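You operate a simulated robot arm through the tools that you are given. There is no shell and no other tool.

The job below is to be done with a simulated two-armed robot. You get a single attempt, and the scene is never put back.

Task
Set a snap of the job card's colour on the cream band's end mark.
Fine: change the tube, zero the counter first; black tube in the rack; swing the head away before the band goes in the yellow tray. Where these are worked on the way, their far stop is far enough and under half their travel is too little: press head.

Only the result counts: the job must be done as asked and must still hold three seconds after the hand-in. Knocking over, shifting, dropping, spilling or breaking anything else fails it.

Robot
Two 7-joint arms with two-finger parallel grippers on one trunk that stands fixed in place. Base frame: the origin is at the foot of the trunk, x ahead of it, y to its left, z up. Units: m, degrees, N and s.
The left shoulder is at [0.05, 0.168, 1.207], the right one opposite. With the tool pointing down near the work surface each hand reaches from about 0.1 to 0.64 m from the base axis, measured 20 degrees to its own side. Payload 1.57 kg a hand.
The tool frame of a hand sits at the grasp point between the pads (the TCP): z along the fingers, y along the line on which they close. The tips reach 0.03 m beyond it. The gripper opens to 0.08 m. The fingers are 0.017 m wide and 0.012 m thick; the gripper's body (0.04 by 0.082 m) begins 0.08 m behind the TCP.
Orientation is that of the tool frame in the base frame, as a unit quaternion [x, y, z, w]. With the fingers straight down and closing along the base's y, the tool's x points along the base's -x, its y along +y and its z along -z.

Tools
- The arms move only by the tool arm_command. It takes "left_rows", "right_rows" or both (then of equal length, played together; a hand with none holds still); each is one flat list of numbers, 7 for each row, row after row: the closure, from 0 (fully open) to 1 (shut), then the shift along the tool's x, y, z in units of 25 mm (1.0 is 25 mm), then the turn, a rotation vector about the tool's x, y, z in units of 5 degrees (1.0 is 5 degrees). In form: [fingers, tx, ty, tz, ax, ay, az, fingers, tx, ty, tz, ax, ay, az, ...]. A call has 1 to 20 rows; each row shifts and turns the commanded pose from where the row before left it, along the tool's axes as they then stand. A call with a number of a shift or a turn outside -1 to 1 is refused whole. Rows are played at 5 a second. More than 0.05 m and 8.6 degrees between two rows, or a gripper value outside its range, and nothing of the call is played. Where a pose cannot be reached the arm comes as near as it can. A force on the tool above 70 N (or 10 N above the force at the start of the call, whichever is more), or a blocked arm, ends the call early, and 0.2 s more pass. Each finger travels about 0.045 m/s and halts on what it meets, pressing with about 24 N; the grip force reading is that of the motor and also rises with nothing between the fingers. The clock runs only during rows and for 0.2 s after the last one: add rows that do not move to give the fingers time. It gives the time, the measured TCP pose, the force on the tool (base axes), the opening and the grip force at its end, in the units of the frame above (readings bear some noise), with the torque about the TCP (base axes, N m) and any sound that the robot's microphone picked up, and new pictures: "views" is both (left out), scene, wrist or none (wrist: the cameras of the hands that moved).
- Cameras (640 x 400 px; columns grow to the right, rows downward): "scene" is now at [0.136, 0.0331, 1.4194]; the picture's right is [0.39, -0.92, 0.00], its down [-0.58, -0.25, -0.77] and it looks along [0.71, 0.30, -0.63] (base axes); focal length 214 px, centre (320, 200). "left" rides on the left gripper at [0.072, 0.007, -0.122] in its tool frame; the picture's right is [-0.09, 1.00, 0.00], its down [-0.84, -0.08, -0.54] and it looks along [-0.54, -0.05, 0.84] (tool axes); focal length 238 px, centre (320, 200). "right" rides on the right gripper at [0.072, -0.007, -0.122] in its tool frame; the picture's right is [0.09, 1.00, 0.00], its down [-0.84, 0.08, -0.54] and it looks along [-0.54, 0.05, 0.84] (tool axes); focal length 238 px, centre (320, 200). There is no depth. A picture from a camera that has moved, and an enlarged one, comes with that camera's place and axes in the base frame and with its lens. The place of the scene camera against the robot may be out by one fixed shift of up to 0.025 m in any direction.
- move_column(by): slides the trunk up (or, below 0, down) by that many m; the arms and the scene camera ride with it, the base frame stays. It gives what a move gives, with no picture.
- aim_head(pan, tilt): turns the head with the scene camera to pan (to the left, within 80 degrees either way) and tilt (down, from -29 to 69), counted from straight ahead of the robot. It gives what a move gives, and a new picture of the scene camera.
- close_up(camera, box): a new picture of the part [left, top, right, bottom] of that camera's present view, enlarged. No time passes.
- sign_off(): hands the job in; it is judged then, once.

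Places have to be worked out from the pictures, the camera data and where the tool is seen. Open the grippers and draw the arms clear of the work before you hand the job in, unless the task says otherwise.

The tools are called after "Request:" as a command line: name --argument value ..., lists and objects as JSON in quotes. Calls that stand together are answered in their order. arm_command: Moves the arms, as the interface text tells. Its arguments: {"type":"object","properties":{"left_rows":{"type":"array","items":{"type":"number"}},"right_rows":{"type":"array","items":{"type":"number"}},"views":{"type":"string","enum":["both","scene","wrist","none"]}},"required":[]} The other tools are called the same way: move_column (by) slides the trunk up or down; aim_head (pan, tilt) turns the head that bears the scene camera; close_up (camera, box) takes an enlarged picture of a part of a camera's view; sign_off () hands the job in.

At the start:

```text
time: 0.0
left_eef_pos: [0.2764, 0.3012, 1.2803]
left_tool_rot: [0.0, 1.0, 0.0, 0.0]
left_wrist_force: [0.3, -0.5, -0.3]
left_wrist_torque: [0.01, -0.03, 0.01]
left_grip_width: 0.0798
left_finger_force: 0.1
right_eef_pos: [0.3463, 0.0019, 1.2567]
right_tool_rot: [0.0, 1.0, 0.0, 0.001]
right_wrist_force: [-0.2, 0.2, 0.5]
right_wrist_torque: [0.0, 0.01, 0.01]
right_grip_width: 0.08
right_finger_force: 0.2
trunk travel left (down, up): [-0.375, 0.068]
head pan, tilt: [23.0, 39.4]
```

scene: 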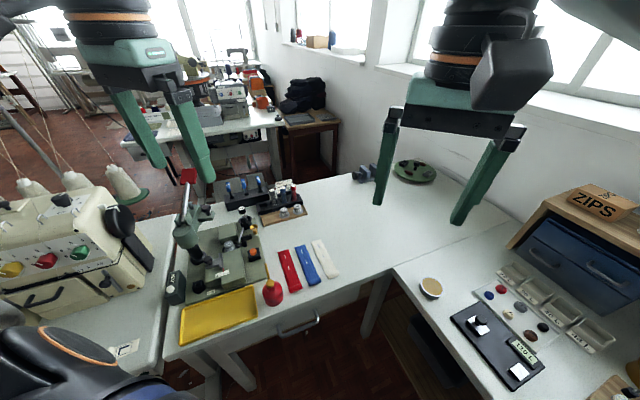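
right: 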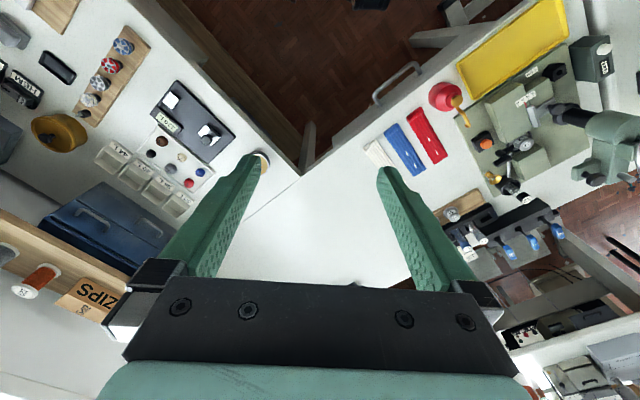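
left: 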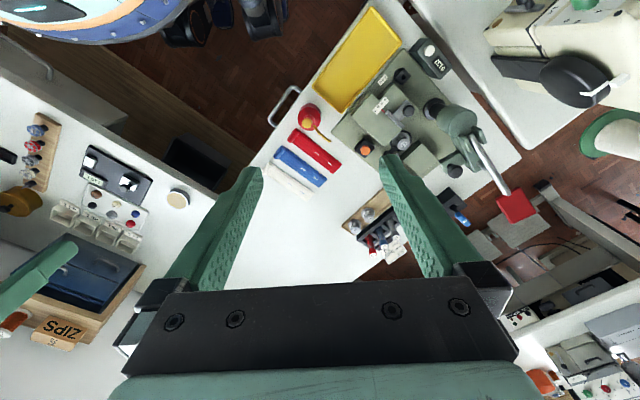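

The scene shows a snap press with a red-knobbed lever, bands (red, blue, cream), a yellow tray, a tube rack and a card station on the right. I'll look closely at each area before moving anything.

Request:
close_up --camera "scene" --box '[150, 160, 350, 350]'

Request:
close_up --camera "scene" --box '[400, 230, 640, 400]'

Request:
close_up --camera "left" --box '[260, 0, 540, 280]'

Request:
close_up --camera "right" --box '[350, 0, 640, 290]'

Request:
close_up --camera "right" --box '[0, 0, 290, 260]'

```text
2.11 times, centred on (250, 255) of scene
camera zoom: at [0.136, 0.0331, 1.4194], right [0.39, -0.92, 0.0], down [-0.58, -0.25, -0.77], along [0.71, 0.3, -0.63], focal length 452 px, centre (467, 84)
```

zoom: 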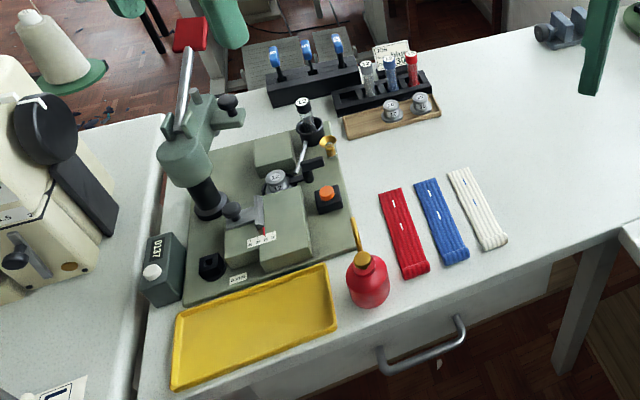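

```text
2.35 times, centred on (520, 315) of scene
camera zoom: at [0.136, 0.0331, 1.4194], right [0.39, -0.92, 0.0], down [-0.58, -0.25, -0.77], along [0.71, 0.3, -0.63], focal length 505 px, centre (-151, -71)
```

zoom: 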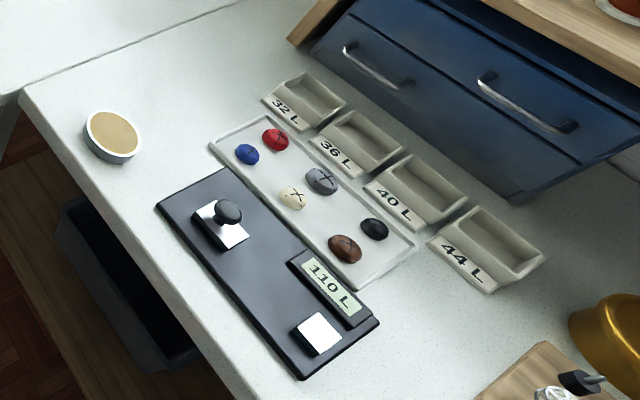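

```text
1.43 times, centred on (400, 140) of left
camera zoom: at [0.2053, 0.3102, 1.4024], right [0.09, 1.0, 0.0], down [0.84, -0.08, 0.54], along [0.54, -0.05, -0.84], focal length 340 px, centre (206, 286)
```

zoom: 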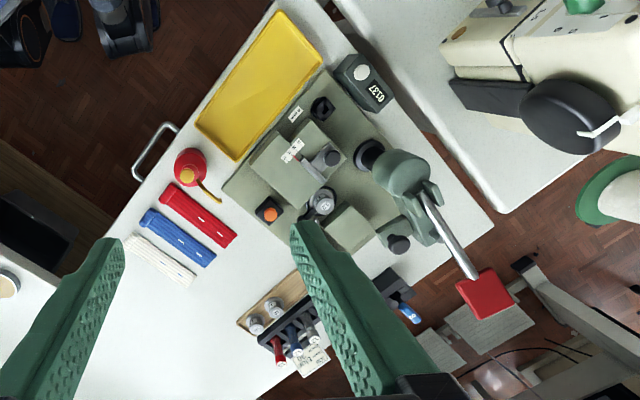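

```text
1.38 times, centred on (495, 145) of right
camera zoom: at [0.2763, -0.0033, 1.3783], right [-0.09, 1.0, 0.0], down [0.84, 0.08, 0.54], along [0.54, 0.05, -0.84], focal length 329 px, centre (79, 276)
```

zoom: 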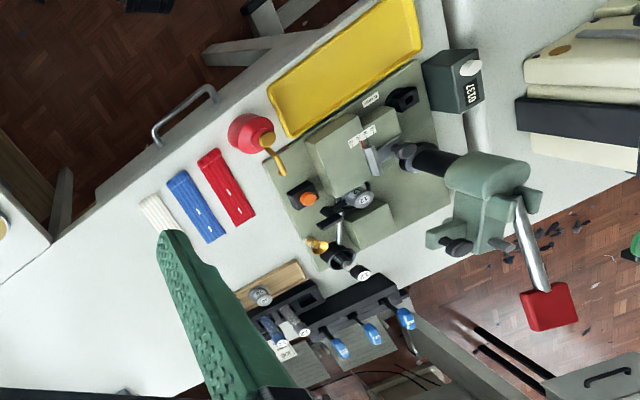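

```text
1.54 times, centred on (145, 130) of right
camera zoom: at [0.2763, -0.0033, 1.3783], right [-0.09, 1.0, 0.0], down [0.84, 0.08, 0.54], along [0.54, 0.05, -0.84], focal length 367 px, centre (589, 308)
```

zoom: 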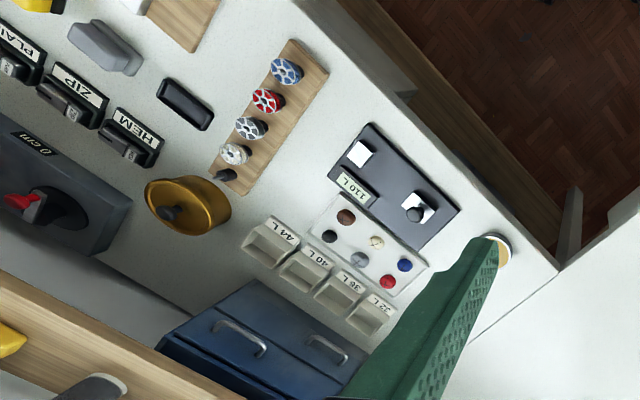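

The press area needs finer detail: counter, tube holder, rack card and arm. I'll take tighter enlargements and look for the job card.

Request:
close_up --camera "scene" --box '[225, 165, 305, 225]'

Request:
close_up --camera "scene" --box '[160, 220, 270, 310]'

Request:
close_up --camera "right" --box '[470, 60, 590, 220]'

Request:
close_up --camera "left" --box '[330, 60, 480, 200]'

Request:
close_up --camera "right" --box '[430, 180, 570, 290]'

```text
6.67 times, centred on (265, 195) of scene
camera zoom: at [0.136, 0.0331, 1.4194], right [0.39, -0.92, 0.0], down [-0.58, -0.25, -0.77], along [0.71, 0.3, -0.63], focal length 1430 px, centre (687, 233)
```

zoom: 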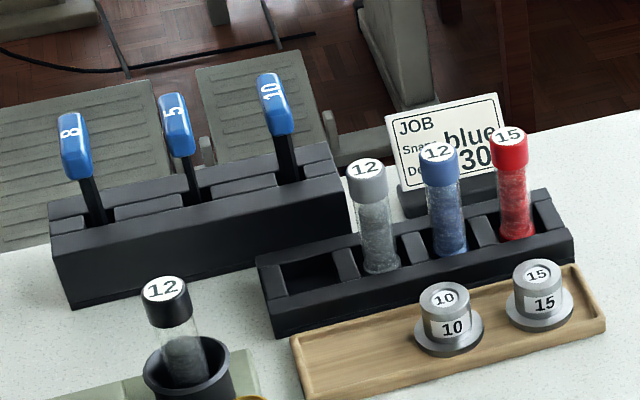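

```text
4.44 times, centred on (215, 265) of scene
camera zoom: at [0.136, 0.0331, 1.4194], right [0.39, -0.92, 0.0], down [-0.58, -0.25, -0.77], along [0.71, 0.3, -0.63], focal length 953 px, centre (787, -89)
```

zoom: 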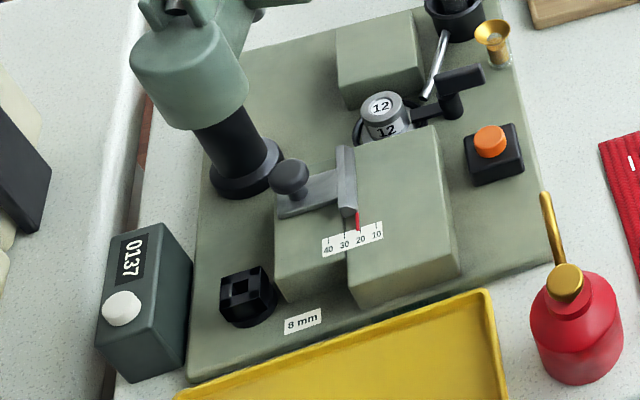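

```text
2.50 times, centred on (530, 140) of right
camera zoom: at [0.2763, -0.0033, 1.3783], right [-0.09, 1.0, 0.0], down [0.84, 0.08, 0.54], along [0.54, 0.05, -0.84], focal length 596 px, centre (-205, 350)
```

zoom: 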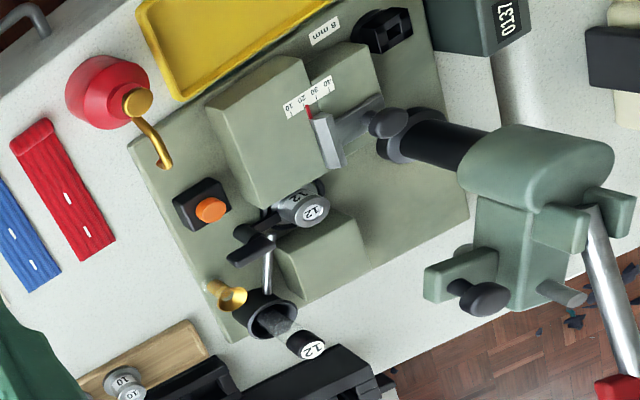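

```text
2.86 times, centred on (405, 130) of left
camera zoom: at [0.2053, 0.3102, 1.4024], right [0.09, 1.0, 0.0], down [0.84, -0.08, 0.54], along [0.54, -0.05, -0.84], focal length 681 px, centre (77, 400)
```

zoom: 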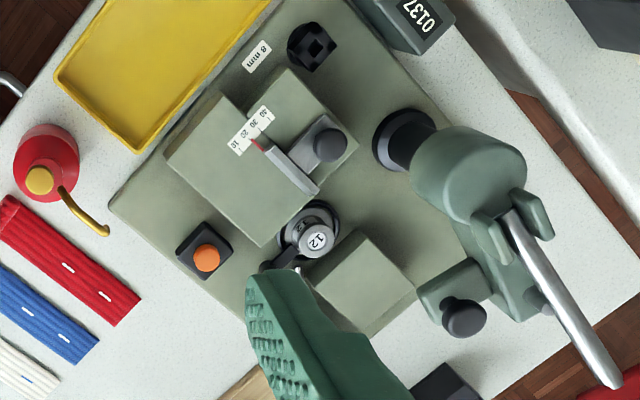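

```text
3.64 times, centred on (500, 235) of right
camera zoom: at [0.2763, -0.0033, 1.3783], right [-0.09, 1.0, 0.0], down [0.84, 0.08, 0.54], along [0.54, 0.05, -0.84], focal length 867 px, centre (-334, 73)
```

zoom: 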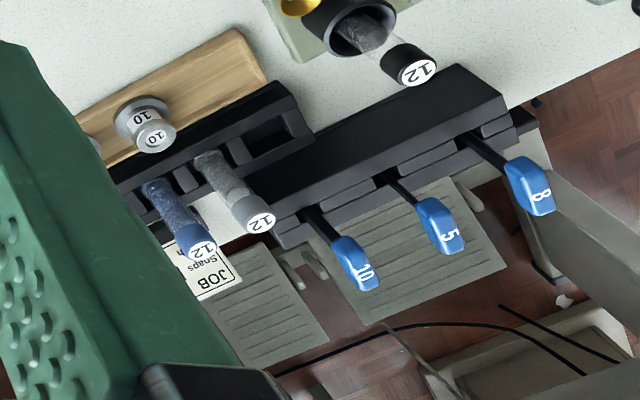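

The job card behind the rack reads "Snaps: blue … 30", partly hidden by the tubes. I'll zoom on the card and the bands and turn the head to view the rest of the bench.

Request:
close_up --camera "scene" --box '[268, 172, 300, 192]'

Request:
close_up --camera "scene" --box '[255, 230, 345, 310]'

Request:
close_up --camera "left" --box '[250, 90, 350, 200]'

Request:
aim_head --pan 45 --tilt 50

```text
16.00 times, centred on (284, 182) of scene
camera zoom: at [0.136, 0.0331, 1.4194], right [0.39, -0.92, 0.0], down [-0.58, -0.25, -0.77], along [0.71, 0.3, -0.63], focal length 3432 px, centre (896, 488)
```

zoom: 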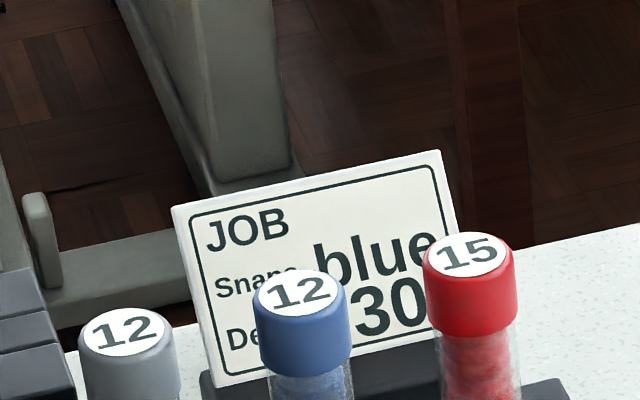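

```text
5.00 times, centred on (300, 270) of scene
camera zoom: at [0.136, 0.0331, 1.4194], right [0.39, -0.92, 0.0], down [-0.58, -0.25, -0.77], along [0.71, 0.3, -0.63], focal length 1072 px, centre (420, -150)
```

zoom: 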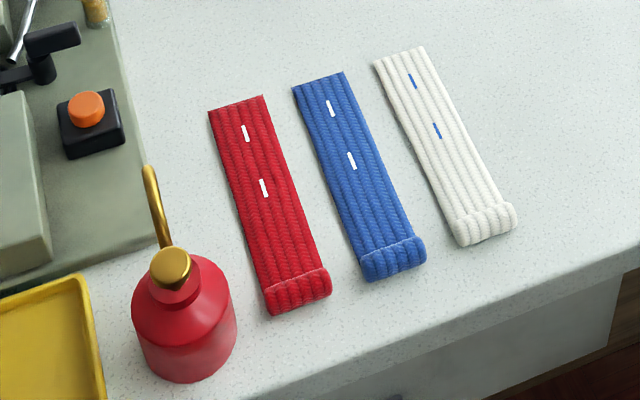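

```text
3.64 times, centred on (300, 145) of left
camera zoom: at [0.2053, 0.3102, 1.4024], right [0.09, 1.0, 0.0], down [0.84, -0.08, 0.54], along [0.54, -0.05, -0.84], focal length 867 px, centre (393, 400)
```

zoom: 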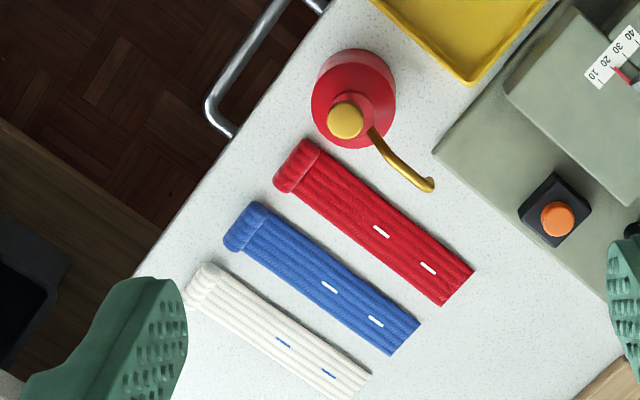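

```text
time: 0.9
left_eef_pos: [0.2779, 0.3035, 1.2801]
left_tool_rot: [0.0, 1.0, -0.001, 0.001]
left_wrist_force: [0.2, 0.6, 0.3]
left_wrist_torque: [-0.01, -0.01, -0.02]
left_grip_width: 0.0797
left_finger_force: 0.0
right_eef_pos: [0.3486, 0.0022, 1.2577]
right_tool_rot: [0.0, 1.0, 0.0, 0.001]
right_wrist_force: [0.2, 0.9, 0.4]
right_wrist_torque: [-0.01, 0.0, 0.01]
right_grip_width: 0.0799
right_finger_force: 0.1
trunk travel left (down, up): [-0.375, 0.068]
head pan, tilt: [45.0, 50.0]
camera scene: at [0.1118, 0.0541, 1.4044], right [0.71, -0.71, 0.0], down [-0.54, -0.54, -0.64], along [0.46, 0.45, -0.77], focal length 214 px, centre (320, 200)
```

scene: 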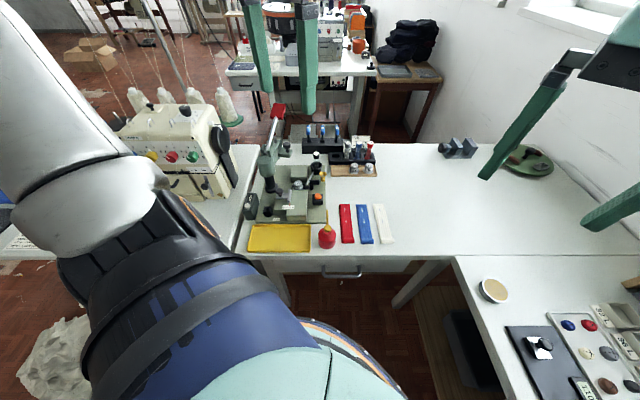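

Orange button triangulates to about (0.43, 0.40, 0.84). I'll bring both hands somewhat nearer to the press, bands and rack at a safe height to get measuring views.

Request:
arm_command --left_rows '[0, 0, 1, 0.5, 0, 0, 0, 0, 0, 1, 0.5, 0, 0, 0, 0, 0, 1, 0.5, 0, 0, 0, 0, 0, 1, 0.5, 0, 0, 0, 0, 0, 0.5, 0.5, 0, 0, 0, 0, 0, 0, 0, 0, 0, 0, 0, 0, 0, 0, 0, 0, 0, 0, 0, 0, 0, 0, 0, 0]' --right_rows '[0, 0, 1, 1, 0, 0, 0, 0, 0, 1, 1, 0, 0, 0, 0, 0, 1, 1, 0, 0, 0, 0, 0, 1, 1, 0, 0, 0, 0, 0, 1, 0.5, 0, 0, 0, 0, 0, 1, 0, 0, 0, 0, 0, 0, 1, 0, 0, 0, 0, 0, 0, 0, 0, 0, 0, 0]' --views "both"

```text
time: 2.7
left_eef_pos: [0.2772, 0.4158, 1.2182]
left_tool_rot: [0.0, 1.0, 0.0, 0.0]
left_wrist_force: [0.2, 0.7, 0.5]
left_wrist_torque: [0.0, -0.02, 0.0]
left_grip_width: 0.08
left_finger_force: 0.0
right_eef_pos: [0.3471, 0.1778, 1.1462]
right_tool_rot: [0.0, 1.0, 0.001, 0.0]
right_wrist_force: [0.4, -0.4, -0.1]
right_wrist_torque: [0.03, 0.02, -0.03]
right_grip_width: 0.0801
right_finger_force: 0.0
trunk travel left (down, up): [-0.375, 0.068]
head pan, tilt: [45.0, 50.0]
camera scene: at [0.1118, 0.0538, 1.4044], right [0.71, -0.71, 0.0], down [-0.54, -0.54, -0.64], along [0.45, 0.45, -0.77], focal length 214 px, centre (320, 200)
camera right: at [0.2743, 0.1722, 1.267], right [-0.09, 1.0, 0.0], down [0.84, 0.08, 0.54], along [0.54, 0.05, -0.84], focal length 238 px, centre (320, 200)
camera left: at [0.2057, 0.4223, 1.3397], right [0.09, 1.0, 0.0], down [0.84, -0.08, 0.54], along [0.54, -0.05, -0.84], focal length 238 px, centre (320, 200)
```

scene: 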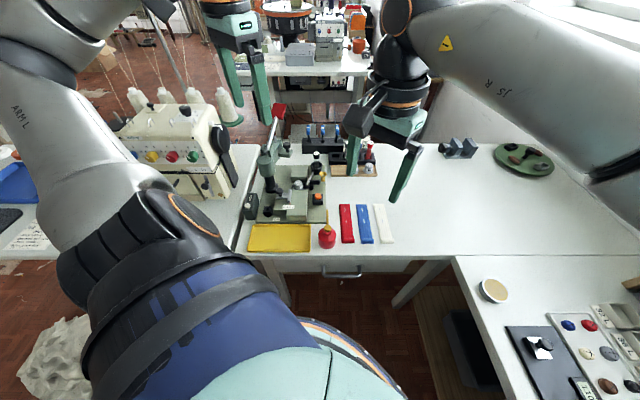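
right: 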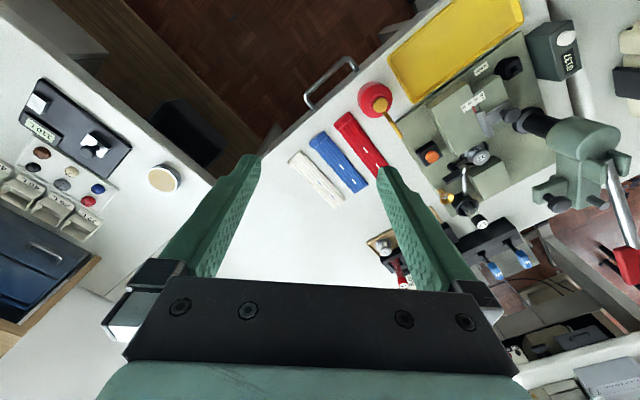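
left: 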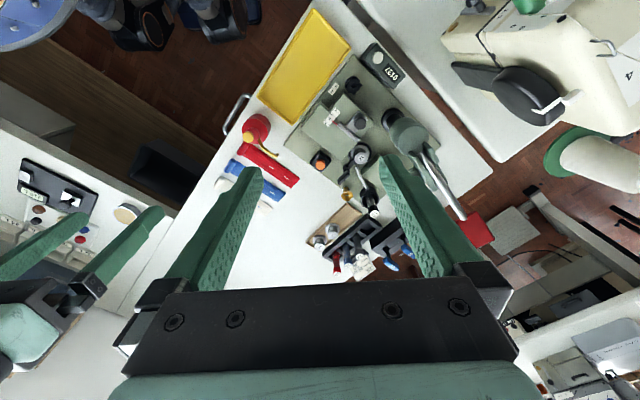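

Both wrist cameras now see the press; I'll enlarge the press from each to work out geometry.

Request:
close_up --camera "left" --box '[280, 40, 440, 220]'

Request:
close_up --camera "right" --box '[400, 40, 620, 230]'

Request:
close_up --camera "left" --box '[300, 180, 420, 280]'

Request:
close_up --camera "right" --box '[280, 100, 420, 220]'

```text
2.22 times, centred on (360, 130) of left
camera zoom: at [0.2057, 0.4223, 1.3397], right [0.09, 1.0, 0.0], down [0.84, -0.08, 0.54], along [0.54, -0.05, -0.84], focal length 530 px, centre (231, 356)
```

zoom: 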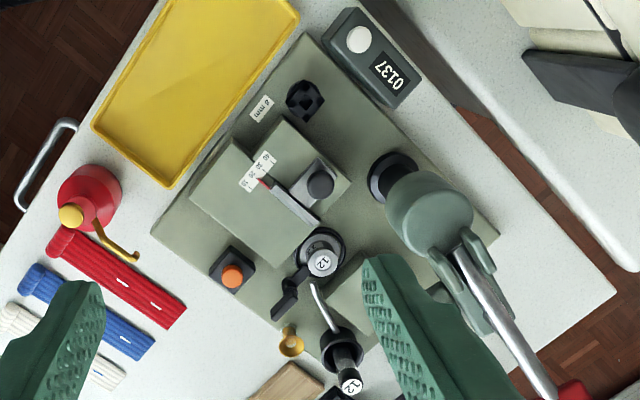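

```text
2.11 times, centred on (510, 135) of right
camera zoom: at [0.2743, 0.1722, 1.267], right [-0.09, 1.0, 0.0], down [0.84, 0.08, 0.54], along [0.54, 0.05, -0.84], focal length 502 px, centre (-80, 337)
```

zoom: 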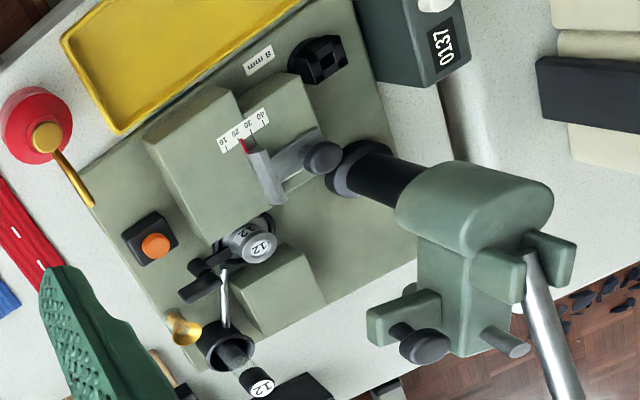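

```text
4.00 times, centred on (360, 230) of left
camera zoom: at [0.2057, 0.4223, 1.3397], right [0.09, 1.0, 0.0], down [0.84, -0.08, 0.54], along [0.54, -0.05, -0.84], focal length 953 px, centre (160, 80)
```

zoom: 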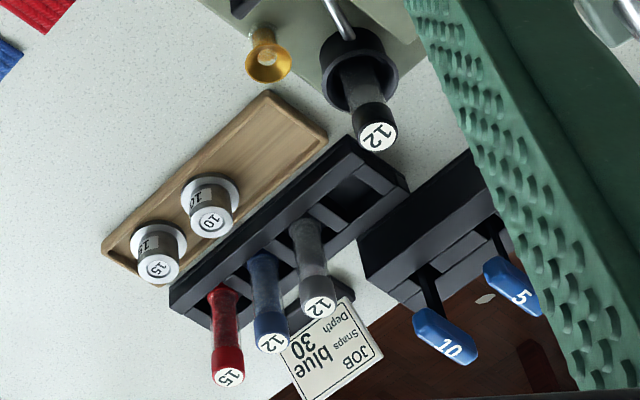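

```text
3.33 times, centred on (350, 160) of right
camera zoom: at [0.2743, 0.1722, 1.267], right [-0.09, 1.0, 0.0], down [0.84, 0.08, 0.54], along [0.54, 0.05, -0.84], focal length 794 px, centre (220, 333)
```

zoom: 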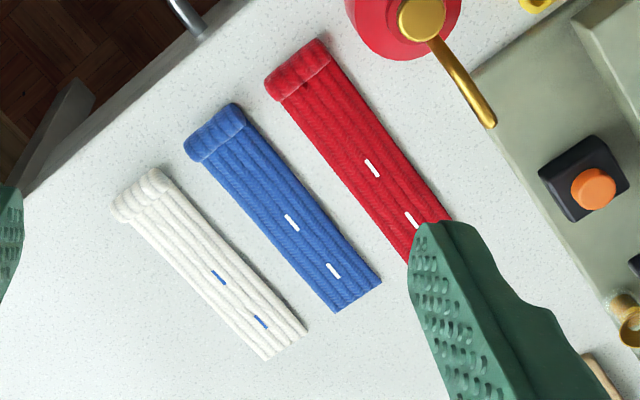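

Key points so far: die top ≈ (0.423, 0.494, 0.844), column ≈ (0.355, 0.568), red paddle ≈ (0.495, 0.663, 1.025). I'll zoom further on die, fence, tube holder and counter from both cameras.

Request:
close_up --camera "left" --box '[325, 85, 405, 165]'

Request:
close_up --camera "right" --box '[440, 80, 540, 180]'

Request:
close_up --camera "right" --box '[440, 150, 520, 230]'

Request:
close_up --camera "right" --box '[510, 10, 640, 140]'

Request:
close_up --camera "right" --box '[510, 100, 640, 290]'

```text
5.00 times, centred on (365, 125) of left
camera zoom: at [0.2057, 0.4223, 1.3397], right [0.09, 1.0, 0.0], down [0.84, -0.08, 0.54], along [0.54, -0.05, -0.84], focal length 1192 px, centre (95, 575)
```

zoom: 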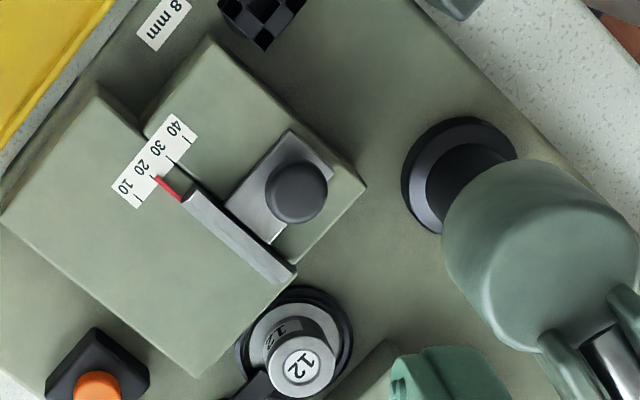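

```text
4.00 times, centred on (490, 130) of right
camera zoom: at [0.2743, 0.1722, 1.267], right [-0.09, 1.0, 0.0], down [0.84, 0.08, 0.54], along [0.54, 0.05, -0.84], focal length 953 px, centre (-360, 480)
```

zoom: 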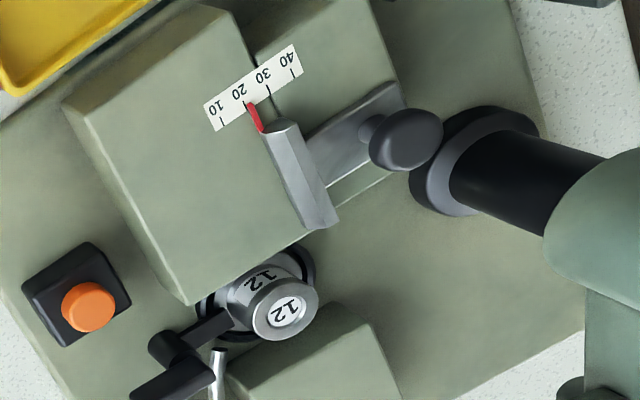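

```text
5.00 times, centred on (480, 190) of right
camera zoom: at [0.2743, 0.1722, 1.267], right [-0.09, 1.0, 0.0], down [0.84, 0.08, 0.54], along [0.54, 0.05, -0.84], focal length 1192 px, centre (-480, 250)
```

zoom: 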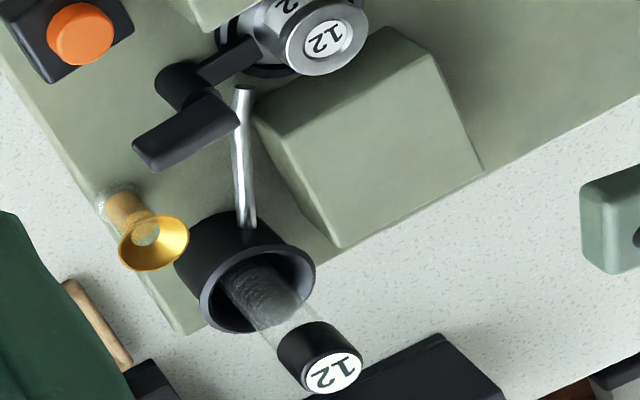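

```text
3.08 times, centred on (575, 75) of right
camera zoom: at [0.2743, 0.1722, 1.267], right [-0.09, 1.0, 0.0], down [0.84, 0.08, 0.54], along [0.54, 0.05, -0.84], focal length 733 px, centre (-465, 585)
```

zoom: 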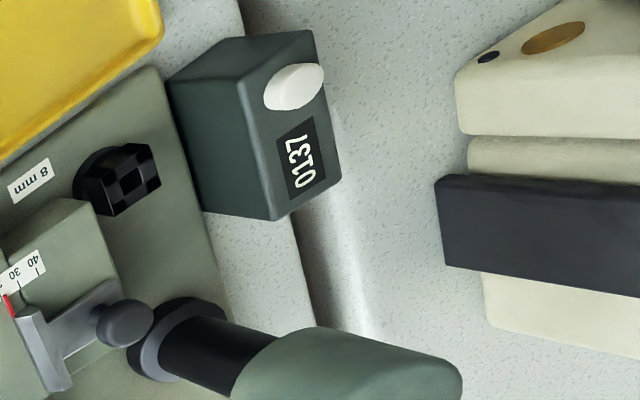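

```text
2.11 times, centred on (575, 195) of right
camera zoom: at [0.2743, 0.1722, 1.267], right [-0.09, 1.0, 0.0], down [0.84, 0.08, 0.54], along [0.54, 0.05, -0.84], focal length 502 px, centre (-217, 210)
```

zoom: 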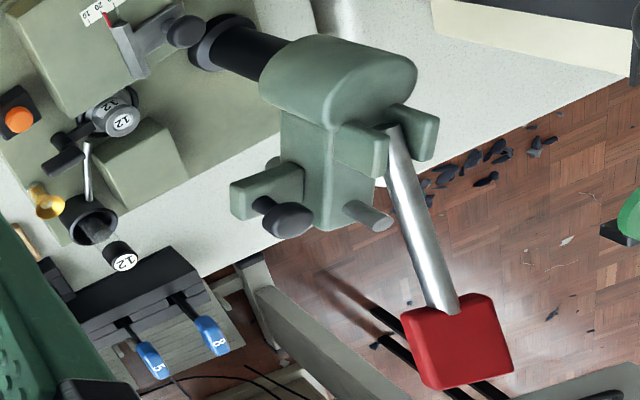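

The press frame sits at 45° and the fence reads about 20. The band goes on the front block along e2=(1,1)/√2 with the mark over the die, so the fence can stay put. I'll start with the counter: its white button is near (0.2325, 0.521, 0.857), so I move the left hand above it with fingers shut.

Request:
arm_command --left_rows '[1, 0.3, 0.7, 1, 0, 0, 0, 1, 0.3, 0.7, 1, 0, 0, 0, 1, 0.3, 0.7, 1, 0, 0, 0, 1, 0.3, 0.7, 1, 0, 0, 0, 1, 0.3, 0.7, 1, 0, 0, 0, 1, 0.3, 0.7, 1, 0, 0, 0, 1, 0, 0, 1, 0, 0, 0, 1, 0, 0, 1, 0, 0, 0, 1, 0, 0, 1, 0, 0, 0, 1, 0, 0, 1, 0, 0, 0, 1, 0, 0, 0, 0, 0, 0, 1, 0, 0, 0, 0, 0, 0]' --views "both"

Request:
close_up --camera "right" --box '[480, 0, 640, 100]'

Request:
close_up --camera "left" --box '[220, 100, 420, 260]'

```text
time: 5.3
left_eef_pos: [0.2472, 0.4968, 0.9932]
left_tool_rot: [0.0, 1.0, 0.0, 0.0]
left_wrist_force: [-0.4, -0.1, 0.2]
left_wrist_torque: [0.0, -0.03, 0.01]
left_grip_width: 0.0
left_finger_force: 20.9
left hand out of reach, approached as far as the arm can: row 5, 6, 8
right_eef_pos: [0.3456, 0.1772, 1.1455]
right_tool_rot: [0.0, 1.0, 0.0, 0.0]
right_wrist_force: [0.6, 0.3, 0.1]
right_wrist_torque: [0.0, 0.02, 0.02]
right_grip_width: 0.0801
right_finger_force: 0.0
trunk travel left (down, up): [-0.375, 0.068]
head pan, tilt: [45.0, 50.0]
camera scene: at [0.1118, 0.0541, 1.4044], right [0.71, -0.71, 0.0], down [-0.54, -0.54, -0.64], along [0.45, 0.45, -0.77], focal length 214 px, centre (320, 200)
camera left: at [0.1765, 0.5036, 1.115], right [0.09, 1.0, 0.0], down [0.84, -0.08, 0.54], along [0.54, -0.05, -0.84], focal length 238 px, centre (320, 200)
```

scene: 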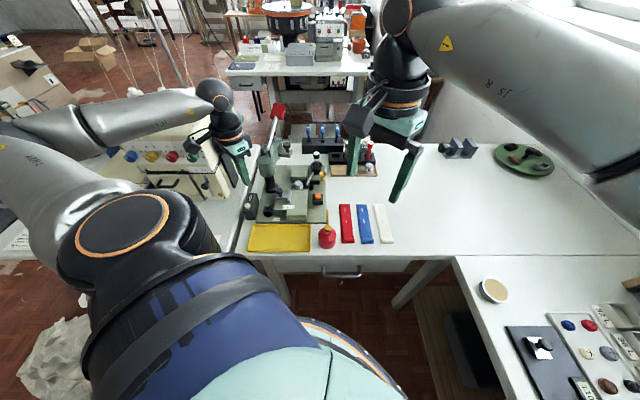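
left: 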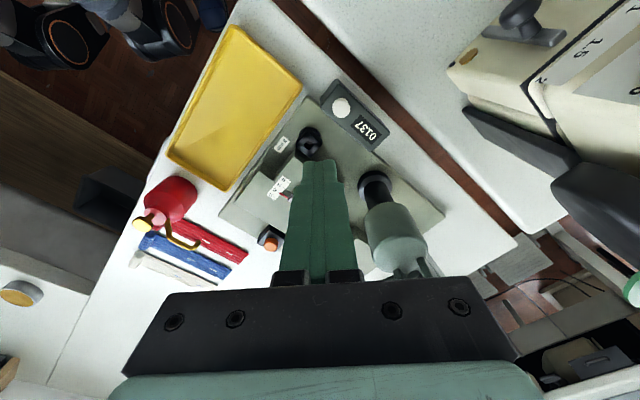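

```text
4.00 times, centred on (560, 50) of right
camera zoom: at [0.2741, 0.1722, 1.2671], right [-0.09, 1.0, 0.0], down [0.84, 0.08, 0.54], along [0.54, 0.05, -0.84], focal length 953 px, centre (-640, 800)
```

zoom: 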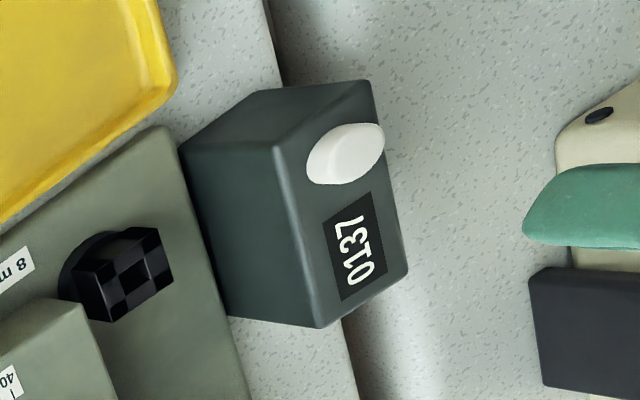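

```text
2.50 times, centred on (320, 180) of left
camera zoom: at [0.1765, 0.5036, 1.115], right [0.09, 1.0, 0.0], down [0.84, -0.08, 0.54], along [0.54, -0.05, -0.84], focal length 596 px, centre (320, 250)
```

zoom: 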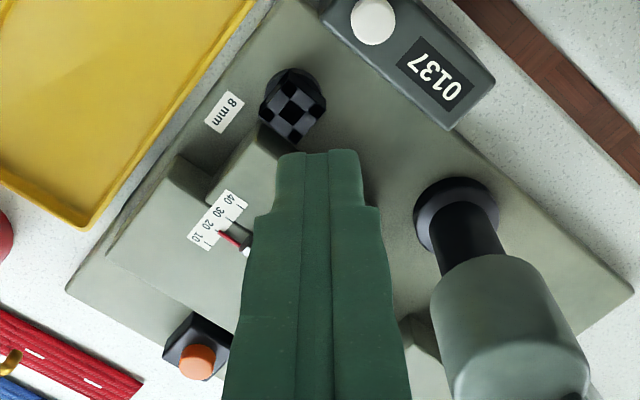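

The IK dropped some rows; the hand is at (0.247, 0.497, 0.993) and the display reads 0137. I'll step the remaining offset (−0.015, +0.024) in small rows.

Request:
arm_command --left_rows '[1, 0.15, 0.24, 0, 0, 0, 0, 1, 0.15, 0.24, 0, 0, 0, 0, 1, 0.15, 0.24, 0, 0, 0, 0, 1, 0.15, 0.24, 0, 0, 0, 0, 1, 0, 0, 0, 0, 0, 0]' --views "none"

```text
time: 6.5
left_eef_pos: [0.2475, 0.4976, 0.9936]
left_tool_rot: [-0.001, 1.0, 0.0, 0.0]
left_wrist_force: [0.9, 0.6, 0.1]
left_wrist_torque: [0.02, 0.01, 0.01]
left_grip_width: 0.0
left_finger_force: 21.3
left hand out of reach, approached as far as the arm can: row 1, 2, 3, 4
right_eef_pos: [0.3454, 0.1773, 1.1456]
right_tool_rot: [-0.001, 1.0, 0.0, 0.0]
right_wrist_force: [0.2, -0.5, 1.0]
right_wrist_torque: [-0.03, -0.01, -0.02]
right_grip_width: 0.0801
right_finger_force: 0.1
trunk travel left (down, up): [-0.375, 0.068]
head pan, tilt: [45.0, 50.0]
```

The arm is at a joint limit here with this yaw. I'll turn the hand to follow the arm's azimuth (counter-clockwise from above) and retry.

Request:
arm_command --left_rows '[1, 0, 0, 0, 0, 0, -1, 1, 0, 0, 0, 0, 0, -1, 1, 0, 0, 0, 0, 0, -1, 1, 0, 0, 0, 0, 0, -1, 1, 0, 0, 0, 0, 0, -1, 1, 0, 0, 0, 0, 0, -1, 1, 0, 0, 0, 0, 0, 0]' --views "none"

```text
time: 8.1
left_eef_pos: [0.247, 0.4972, 0.9929]
left_tool_rot: [-0.26, 0.966, 0.0, -0.001]
left_wrist_force: [0.1, 0.5, 0.2]
left_wrist_torque: [0.03, 0.02, -0.02]
left_grip_width: 0.0
left_finger_force: 20.7
right_eef_pos: [0.3459, 0.1773, 1.1456]
right_tool_rot: [0.0, 1.0, 0.0, 0.0]
right_wrist_force: [0.5, 0.6, 0.2]
right_wrist_torque: [-0.03, 0.0, -0.02]
right_grip_width: 0.0801
right_finger_force: 0.0
trunk travel left (down, up): [-0.375, 0.068]
head pan, tilt: [45.0, 50.0]
```

Yaw turned 30° freely. Now the remaining shift is about 27.5 mm along tool +y.

Request:
arm_command --left_rows '[1, 0.02, 0.37, 0, 0, 0, 0, 1, 0.02, 0.37, 0, 0, 0, 0, 1, 0, 0.37, 0, 0, 0, 0, 1, 0, 0, 0, 0, 0, 0]' --views "none"

```text
time: 9.1
left_eef_pos: [0.2333, 0.5194, 0.9936]
left_tool_rot: [-0.259, 0.966, 0.0, -0.001]
left_wrist_force: [-0.7, 0.0, -0.5]
left_wrist_torque: [0.06, -0.01, 0.0]
left_grip_width: 0.0
left_finger_force: 21.6
right_eef_pos: [0.3453, 0.178, 1.1456]
right_tool_rot: [0.0, 1.0, 0.0, 0.0]
right_wrist_force: [0.1, -0.1, 0.7]
right_wrist_torque: [-0.03, -0.01, 0.05]
right_grip_width: 0.0799
right_finger_force: 0.1
trunk travel left (down, up): [-0.375, 0.068]
head pan, tilt: [45.0, 50.0]
```

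Now above the button. I descend to about 1 cm above it and check the view.

Request:
arm_command --left_rows '[1, 0, 0, 0.76, 0, 0, 0, 1, 0, 0, 0.76, 0, 0, 0, 1, 0, 0, 0.76, 0, 0, 0, 1, 0, 0, 0.76, 0, 0, 0, 1, 0, 0, 0.6, 0, 0, 0, 1, 0, 0, 0, 0, 0, 0]' --views "wrist"

Request:
close_up --camera "right" --box '[480, 0, 640, 100]'

Request:
close_up --camera "left" --box '[240, 130, 400, 280]'

```text
time: 10.5
left_eef_pos: [0.2329, 0.521, 0.9008]
left_tool_rot: [-0.258, 0.966, 0.0, 0.0]
left_wrist_force: [0.0, 0.8, 1.8]
left_wrist_torque: [-0.02, 0.0, -0.03]
left_grip_width: 0.0
left_finger_force: 21.4
right_eef_pos: [0.3457, 0.1777, 1.1458]
right_tool_rot: [0.0, 1.0, 0.0, 0.0]
right_wrist_force: [0.1, -0.2, -0.3]
right_wrist_torque: [-0.03, 0.03, 0.02]
right_grip_width: 0.0803
right_finger_force: 0.0
trunk travel left (down, up): [-0.375, 0.068]
head pan, tilt: [45.0, 50.0]
camera left: at [0.1671, 0.49, 1.0229], right [-0.42, 0.91, 0.0], down [0.76, 0.35, 0.54], along [0.49, 0.23, -0.84], focal length 238 px, centre (320, 200)
```

left: 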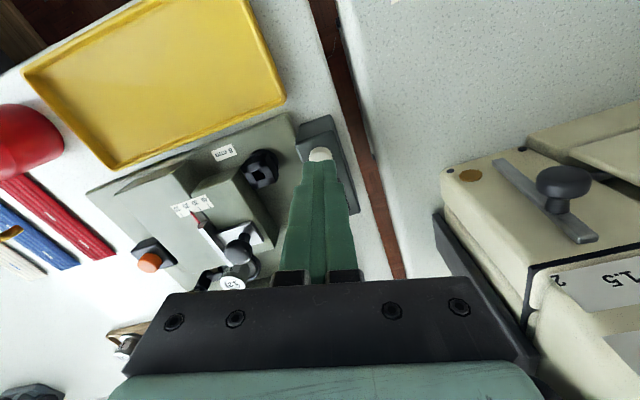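

```text
4.00 times, centred on (560, 50) of right
camera zoom: at [0.2741, 0.1722, 1.2671], right [-0.09, 1.0, 0.0], down [0.84, 0.08, 0.54], along [0.54, 0.05, -0.84], focal length 953 px, centre (-640, 800)
```

zoom: 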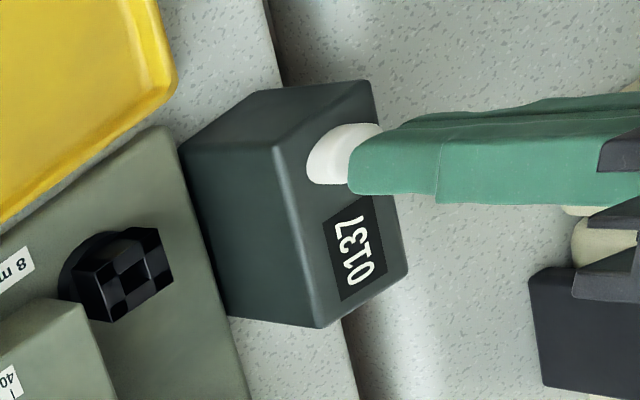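

```text
2.67 times, centred on (320, 205) of left
camera zoom: at [0.1671, 0.49, 1.0229], right [-0.42, 0.91, 0.0], down [0.76, 0.35, 0.54], along [0.49, 0.23, -0.84], focal length 636 px, centre (320, 187)
```

zoom: 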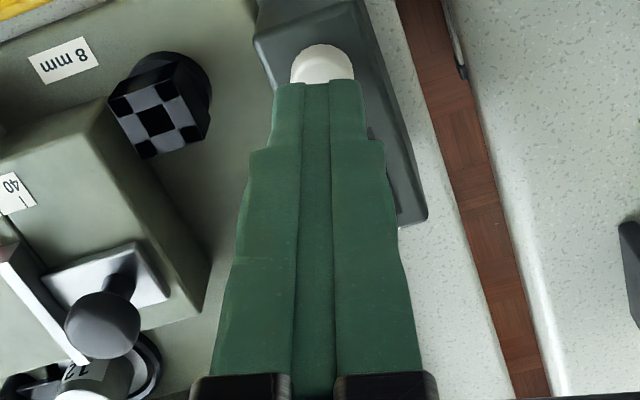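

The fingertips hover just above the white button. I press down slowly in 2.5 mm steps.

Request:
arm_command --left_rows '[1, 0, 0, 0.2, 0, 0, 0, 1, 0, 0, 0.1, 0, 0, 0, 1, 0, 0, 0.1, 0, 0, 0, 1, 0, 0, 0.1, 0, 0, 0, 1, 0, 0, 0.1, 0, 0, 0, 1, 0, 0, 0.1, 0, 0, 0]' --views "none"

Request:
close_up --camera "right" --box '[480, 0, 640, 100]'

```text
time: 11.9
left_eef_pos: [0.2339, 0.5209, 0.8873]
left_tool_rot: [-0.258, 0.966, 0.0, 0.001]
left_wrist_force: [0.4, 0.9, 2.6]
left_wrist_torque: [0.03, -0.02, -0.04]
left_grip_width: 0.0
left_finger_force: 21.5
right_eef_pos: [0.3462, 0.1775, 1.1459]
right_tool_rot: [0.001, 1.0, -0.001, 0.0]
right_wrist_force: [0.4, -0.5, -0.6]
right_wrist_torque: [0.01, 0.0, -0.01]
right_grip_width: 0.0802
right_finger_force: 0.1
trunk travel left (down, up): [-0.375, 0.068]
head pan, tilt: [45.0, 50.0]
heard: click
```

```text
4.00 times, centred on (560, 50) of right
camera zoom: at [0.2741, 0.1721, 1.2671], right [-0.09, 1.0, 0.0], down [0.84, 0.08, 0.54], along [0.54, 0.05, -0.84], focal length 953 px, centre (-640, 800)
```

zoom: 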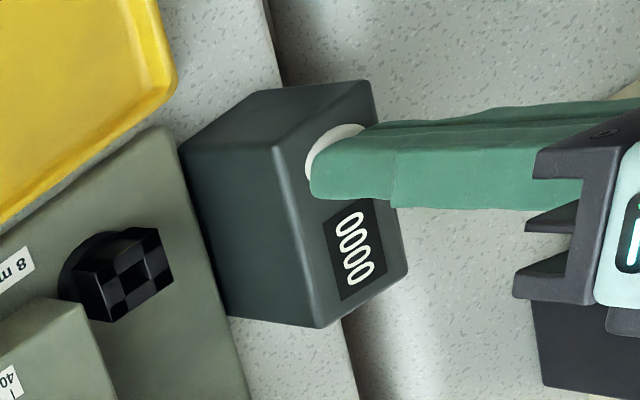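

The counter now shows 0000. I raise the hand, then travel towards the tube cup area at a safe height with fingers opening.

Request:
arm_command --left_rows '[1, 0, 0, -1, 0, 0, 0, 1, 0, 0, -1, 0, 0, 0, 1, 0, 0, -1, 0, 0, 0, 0.6, 0, 0, -1, 0, 0, 0, 0.6, 0, 0, -1, 0, 0, 0, 0.6, 0, 0, -1, 0, 0, 0, 0.6, 0, 0, -1, 0, 0, 0, 0.6, 0, 0, -1, 0, 0, 0, 0.6, 0, 0, -1, 0, 0, 0, 0.6, 0, 0, -1, 0, 0, 0]' --views "none"

Request:
arm_command --left_rows '[0.6, -0.9, -0.55, 0, 0, 0, 0, 0.6, -0.9, -0.55, 0, 0, 0, 0, 0.6, -0.9, -0.55, 0, 0, 0, 0, 0.6, -0.9, -0.55, 0, 0, 0, 0, 0.6, -0.9, -0.55, 0, 0, 0, 0, 0.6, -0.9, -0.55, 0, 0, 0, 0, 0.6, -0.9, -0.55, 0, 0, 0, 0, 0.6, -0.9, -0.55, 0, 0, 0, 0, 0.6, 0, 0, 0, 0, 0, 0]' --views "both"

```text
time: 14.1
left_eef_pos: [0.231, 0.5219, 1.1347]
left_tool_rot: [-0.259, 0.966, 0.001, 0.0]
left_wrist_force: [-0.9, -0.2, 0.2]
left_wrist_torque: [-0.02, 0.01, 0.01]
left_grip_width: 0.0321
left_finger_force: 0.1
right_eef_pos: [0.346, 0.1776, 1.1455]
right_tool_rot: [0.0, 1.0, -0.001, 0.0]
right_wrist_force: [-0.3, 0.2, 0.7]
right_wrist_torque: [0.02, 0.03, 0.02]
right_grip_width: 0.0799
right_finger_force: 0.0
trunk travel left (down, up): [-0.375, 0.068]
head pan, tilt: [45.0, 50.0]
```

```text
time: 16.1
left_eef_pos: [0.4445, 0.5113, 1.1359]
left_tool_rot: [-0.26, 0.966, 0.0, 0.0]
left_wrist_force: [-0.1, -0.3, -1.1]
left_wrist_torque: [0.0, 0.02, -0.01]
left_grip_width: 0.0319
left_finger_force: 0.1
right_eef_pos: [0.3459, 0.1778, 1.1451]
right_tool_rot: [0.0, 1.0, -0.001, 0.0]
right_wrist_force: [-0.1, -0.6, -0.5]
right_wrist_torque: [0.0, 0.02, 0.03]
right_grip_width: 0.08
right_finger_force: 0.1
trunk travel left (down, up): [-0.375, 0.068]
head pan, tilt: [45.0, 50.0]
camera scene: at [0.1115, 0.0542, 1.4044], right [0.71, -0.71, 0.0], down [-0.54, -0.54, -0.64], along [0.45, 0.45, -0.77], focal length 214 px, centre (320, 200)
camera left: at [0.379, 0.4813, 1.2576], right [-0.42, 0.91, 0.0], down [0.76, 0.35, 0.54], along [0.49, 0.23, -0.84], focal length 238 px, centre (320, 200)
```

scene: 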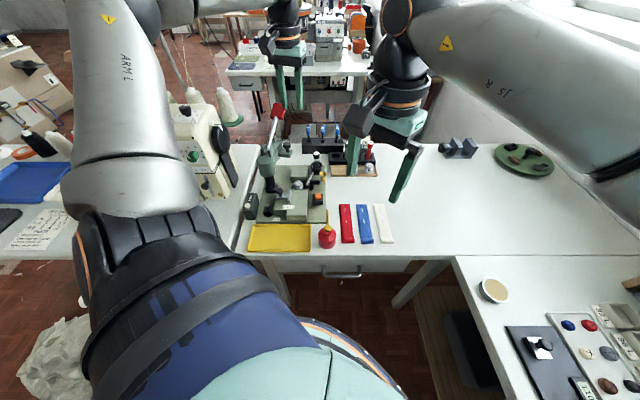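
left: 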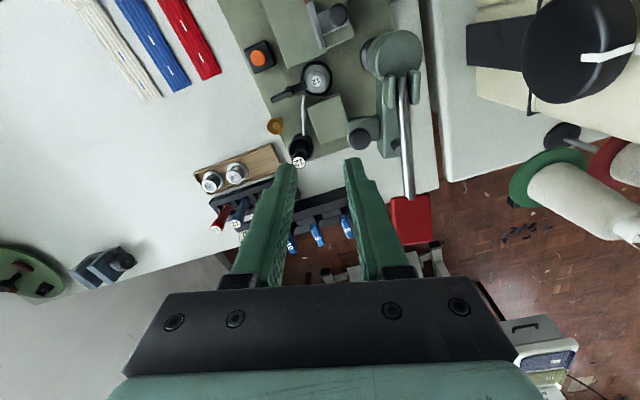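

This view sees the cup and rack well. I enlarge the cup/rack area from the left hand camera for measuring.

Request:
close_up --camera "left" --box '[190, 110, 310, 250]'

Request:
close_up --camera "left" --box '[240, 40, 440, 240]'

Request:
close_up --camera "scene" --box '[300, 120, 380, 180]'

```text
2.86 times, centred on (250, 180) of left
camera zoom: at [0.379, 0.4813, 1.2576], right [-0.42, 0.91, 0.0], down [0.76, 0.35, 0.54], along [0.49, 0.23, -0.84], focal length 681 px, centre (520, 257)
```

zoom: 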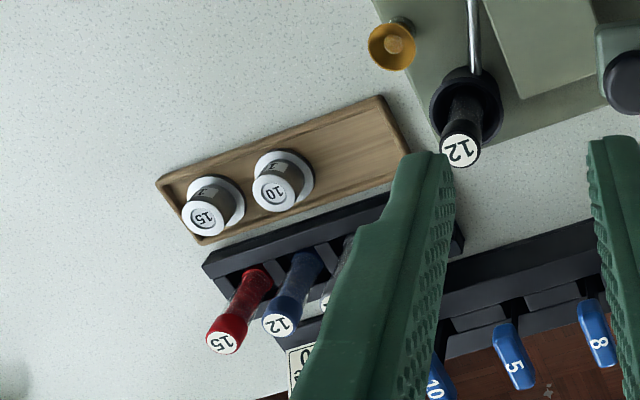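

```text
2.00 times, centred on (340, 140) of left
camera zoom: at [0.379, 0.4813, 1.2576], right [-0.42, 0.91, 0.0], down [0.76, 0.35, 0.54], along [0.49, 0.23, -0.84], focal length 477 px, centre (280, 320)
```

zoom: 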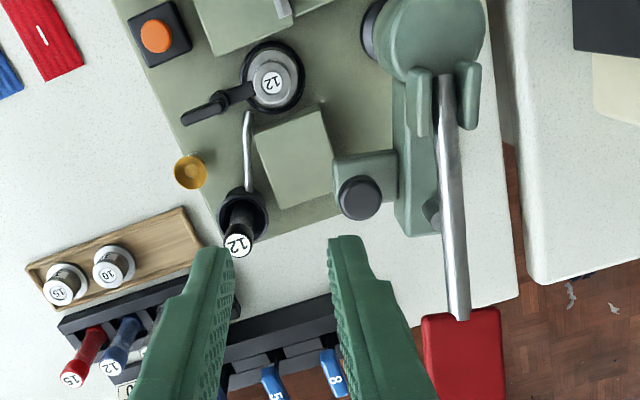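

```text
6.67 times, centred on (340, 150) of scene
camera zoom: at [0.1115, 0.0542, 1.4044], right [0.71, -0.71, 0.0], down [-0.54, -0.54, -0.64], along [0.45, 0.45, -0.77], focal length 1430 px, centre (187, 533)
```

zoom: 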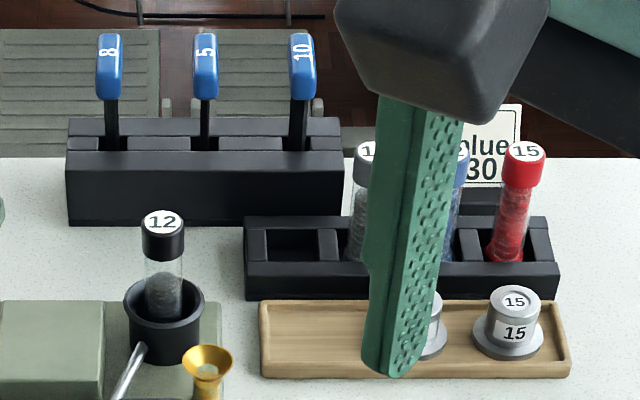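

Blue cap top ≈ (0.713, 0.453, 0.889), empty slot ≈ (0.649, 0.516), black tube cap top ≈ (0.536, 0.515, 0.903). The rack is far out, so I tilt the hand 40° forward and test reach above the empty slot.

Request:
arm_command --left_rows '[0.6, 0, 0, 0, 0, -1, 0, 0.6, 0, 0, 0, 0, -1, 0, 0.6, 0, 0, 0, 0, -1, 0, 0.6, 0, 0, 0, 0, -1, 0, 0.6, 0, 0, 0, 0, -1, 0, 0.6, 0, 0, 0, 0, -1, 0, 0.6, 0, 0, 0, 0, -1, 0, 0.6, 0, 0, 0, 0, -1, 0, 0.6, 0, 0, 0, 0, 0, 0]' --views "none"

Request:
arm_command --left_rows '[0.6, -0.2, -0.4, 0.88, 0, 0, 0, 0.6, -0.2, -0.4, 0.88, 0, 0, 0, 0.6, -0.2, -0.4, 0.88, 0, 0, 0, 0.6, -0.2, -0.4, 0.88, 0, 0, 0, 0.6, -0.2, -0.4, 0.88, 0, 0, 0, 0.6, -0.2, -0.4, 0.88, 0, 0, 0, 0.6, -0.2, -0.4, 0.88, 0, 0, 0, 0.6, -0.2, -0.4, 0.88, 0, 0, 0, 0.6, 0, 0, 0, 0, 0, 0]' --views "both"

```text
time: 18.1
left_eef_pos: [0.4435, 0.5137, 1.1352]
left_tool_rot: [-0.242, 0.908, 0.087, 0.331]
left_wrist_force: [0.7, 0.7, 0.4]
left_wrist_torque: [-0.02, 0.0, 0.01]
left_grip_width: 0.0322
left_finger_force: 0.0
right_eef_pos: [0.345, 0.1768, 1.1462]
right_tool_rot: [0.0, 1.0, 0.0, 0.0]
right_wrist_force: [-0.2, 0.3, 0.3]
right_wrist_torque: [0.03, -0.02, 0.0]
right_grip_width: 0.08
right_finger_force: 0.1
trunk travel left (down, up): [-0.375, 0.068]
head pan, tilt: [45.0, 50.0]
```

```text
time: 20.1
left_eef_pos: [0.6078, 0.5148, 1.0273]
left_tool_rot: [-0.243, 0.908, 0.089, 0.33]
left_wrist_force: [-0.4, 1.4, -0.6]
left_wrist_torque: [0.0, 0.05, -0.01]
left_grip_width: 0.0323
left_finger_force: 0.0
right_eef_pos: [0.3453, 0.1771, 1.1458]
right_tool_rot: [0.0, 1.0, -0.001, 0.0]
right_wrist_force: [-0.5, 0.0, -0.2]
right_wrist_torque: [-0.01, 0.01, 0.0]
right_grip_width: 0.08
right_finger_force: 0.0
trunk travel left (down, up): [-0.375, 0.068]
head pan, tilt: [45.0, 50.0]
camera scene: at [0.1115, 0.0541, 1.4044], right [0.71, -0.71, 0.0], down [-0.54, -0.54, -0.64], along [0.45, 0.45, -0.77], focal length 214 px, centre (320, 200)
camera left: at [0.4891, 0.4543, 1.0735], right [-0.44, 0.9, 0.06], down [0.29, 0.08, 0.95], along [0.85, 0.43, -0.3], focal length 238 px, centre (320, 200)
```

scene: 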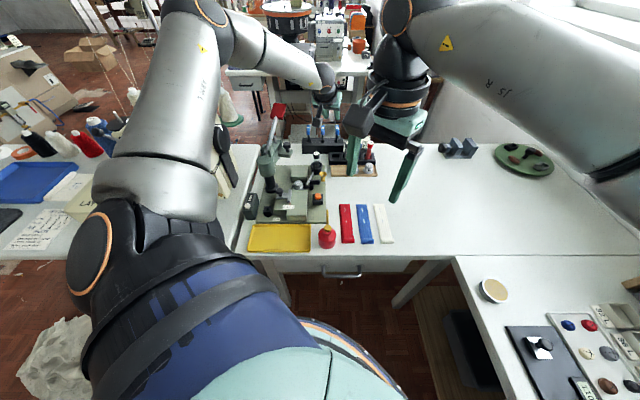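
left: 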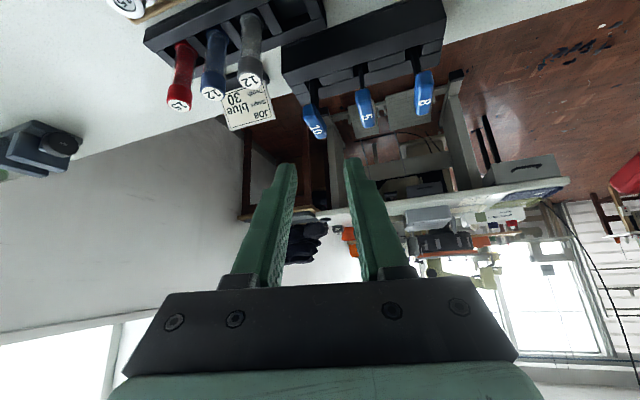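

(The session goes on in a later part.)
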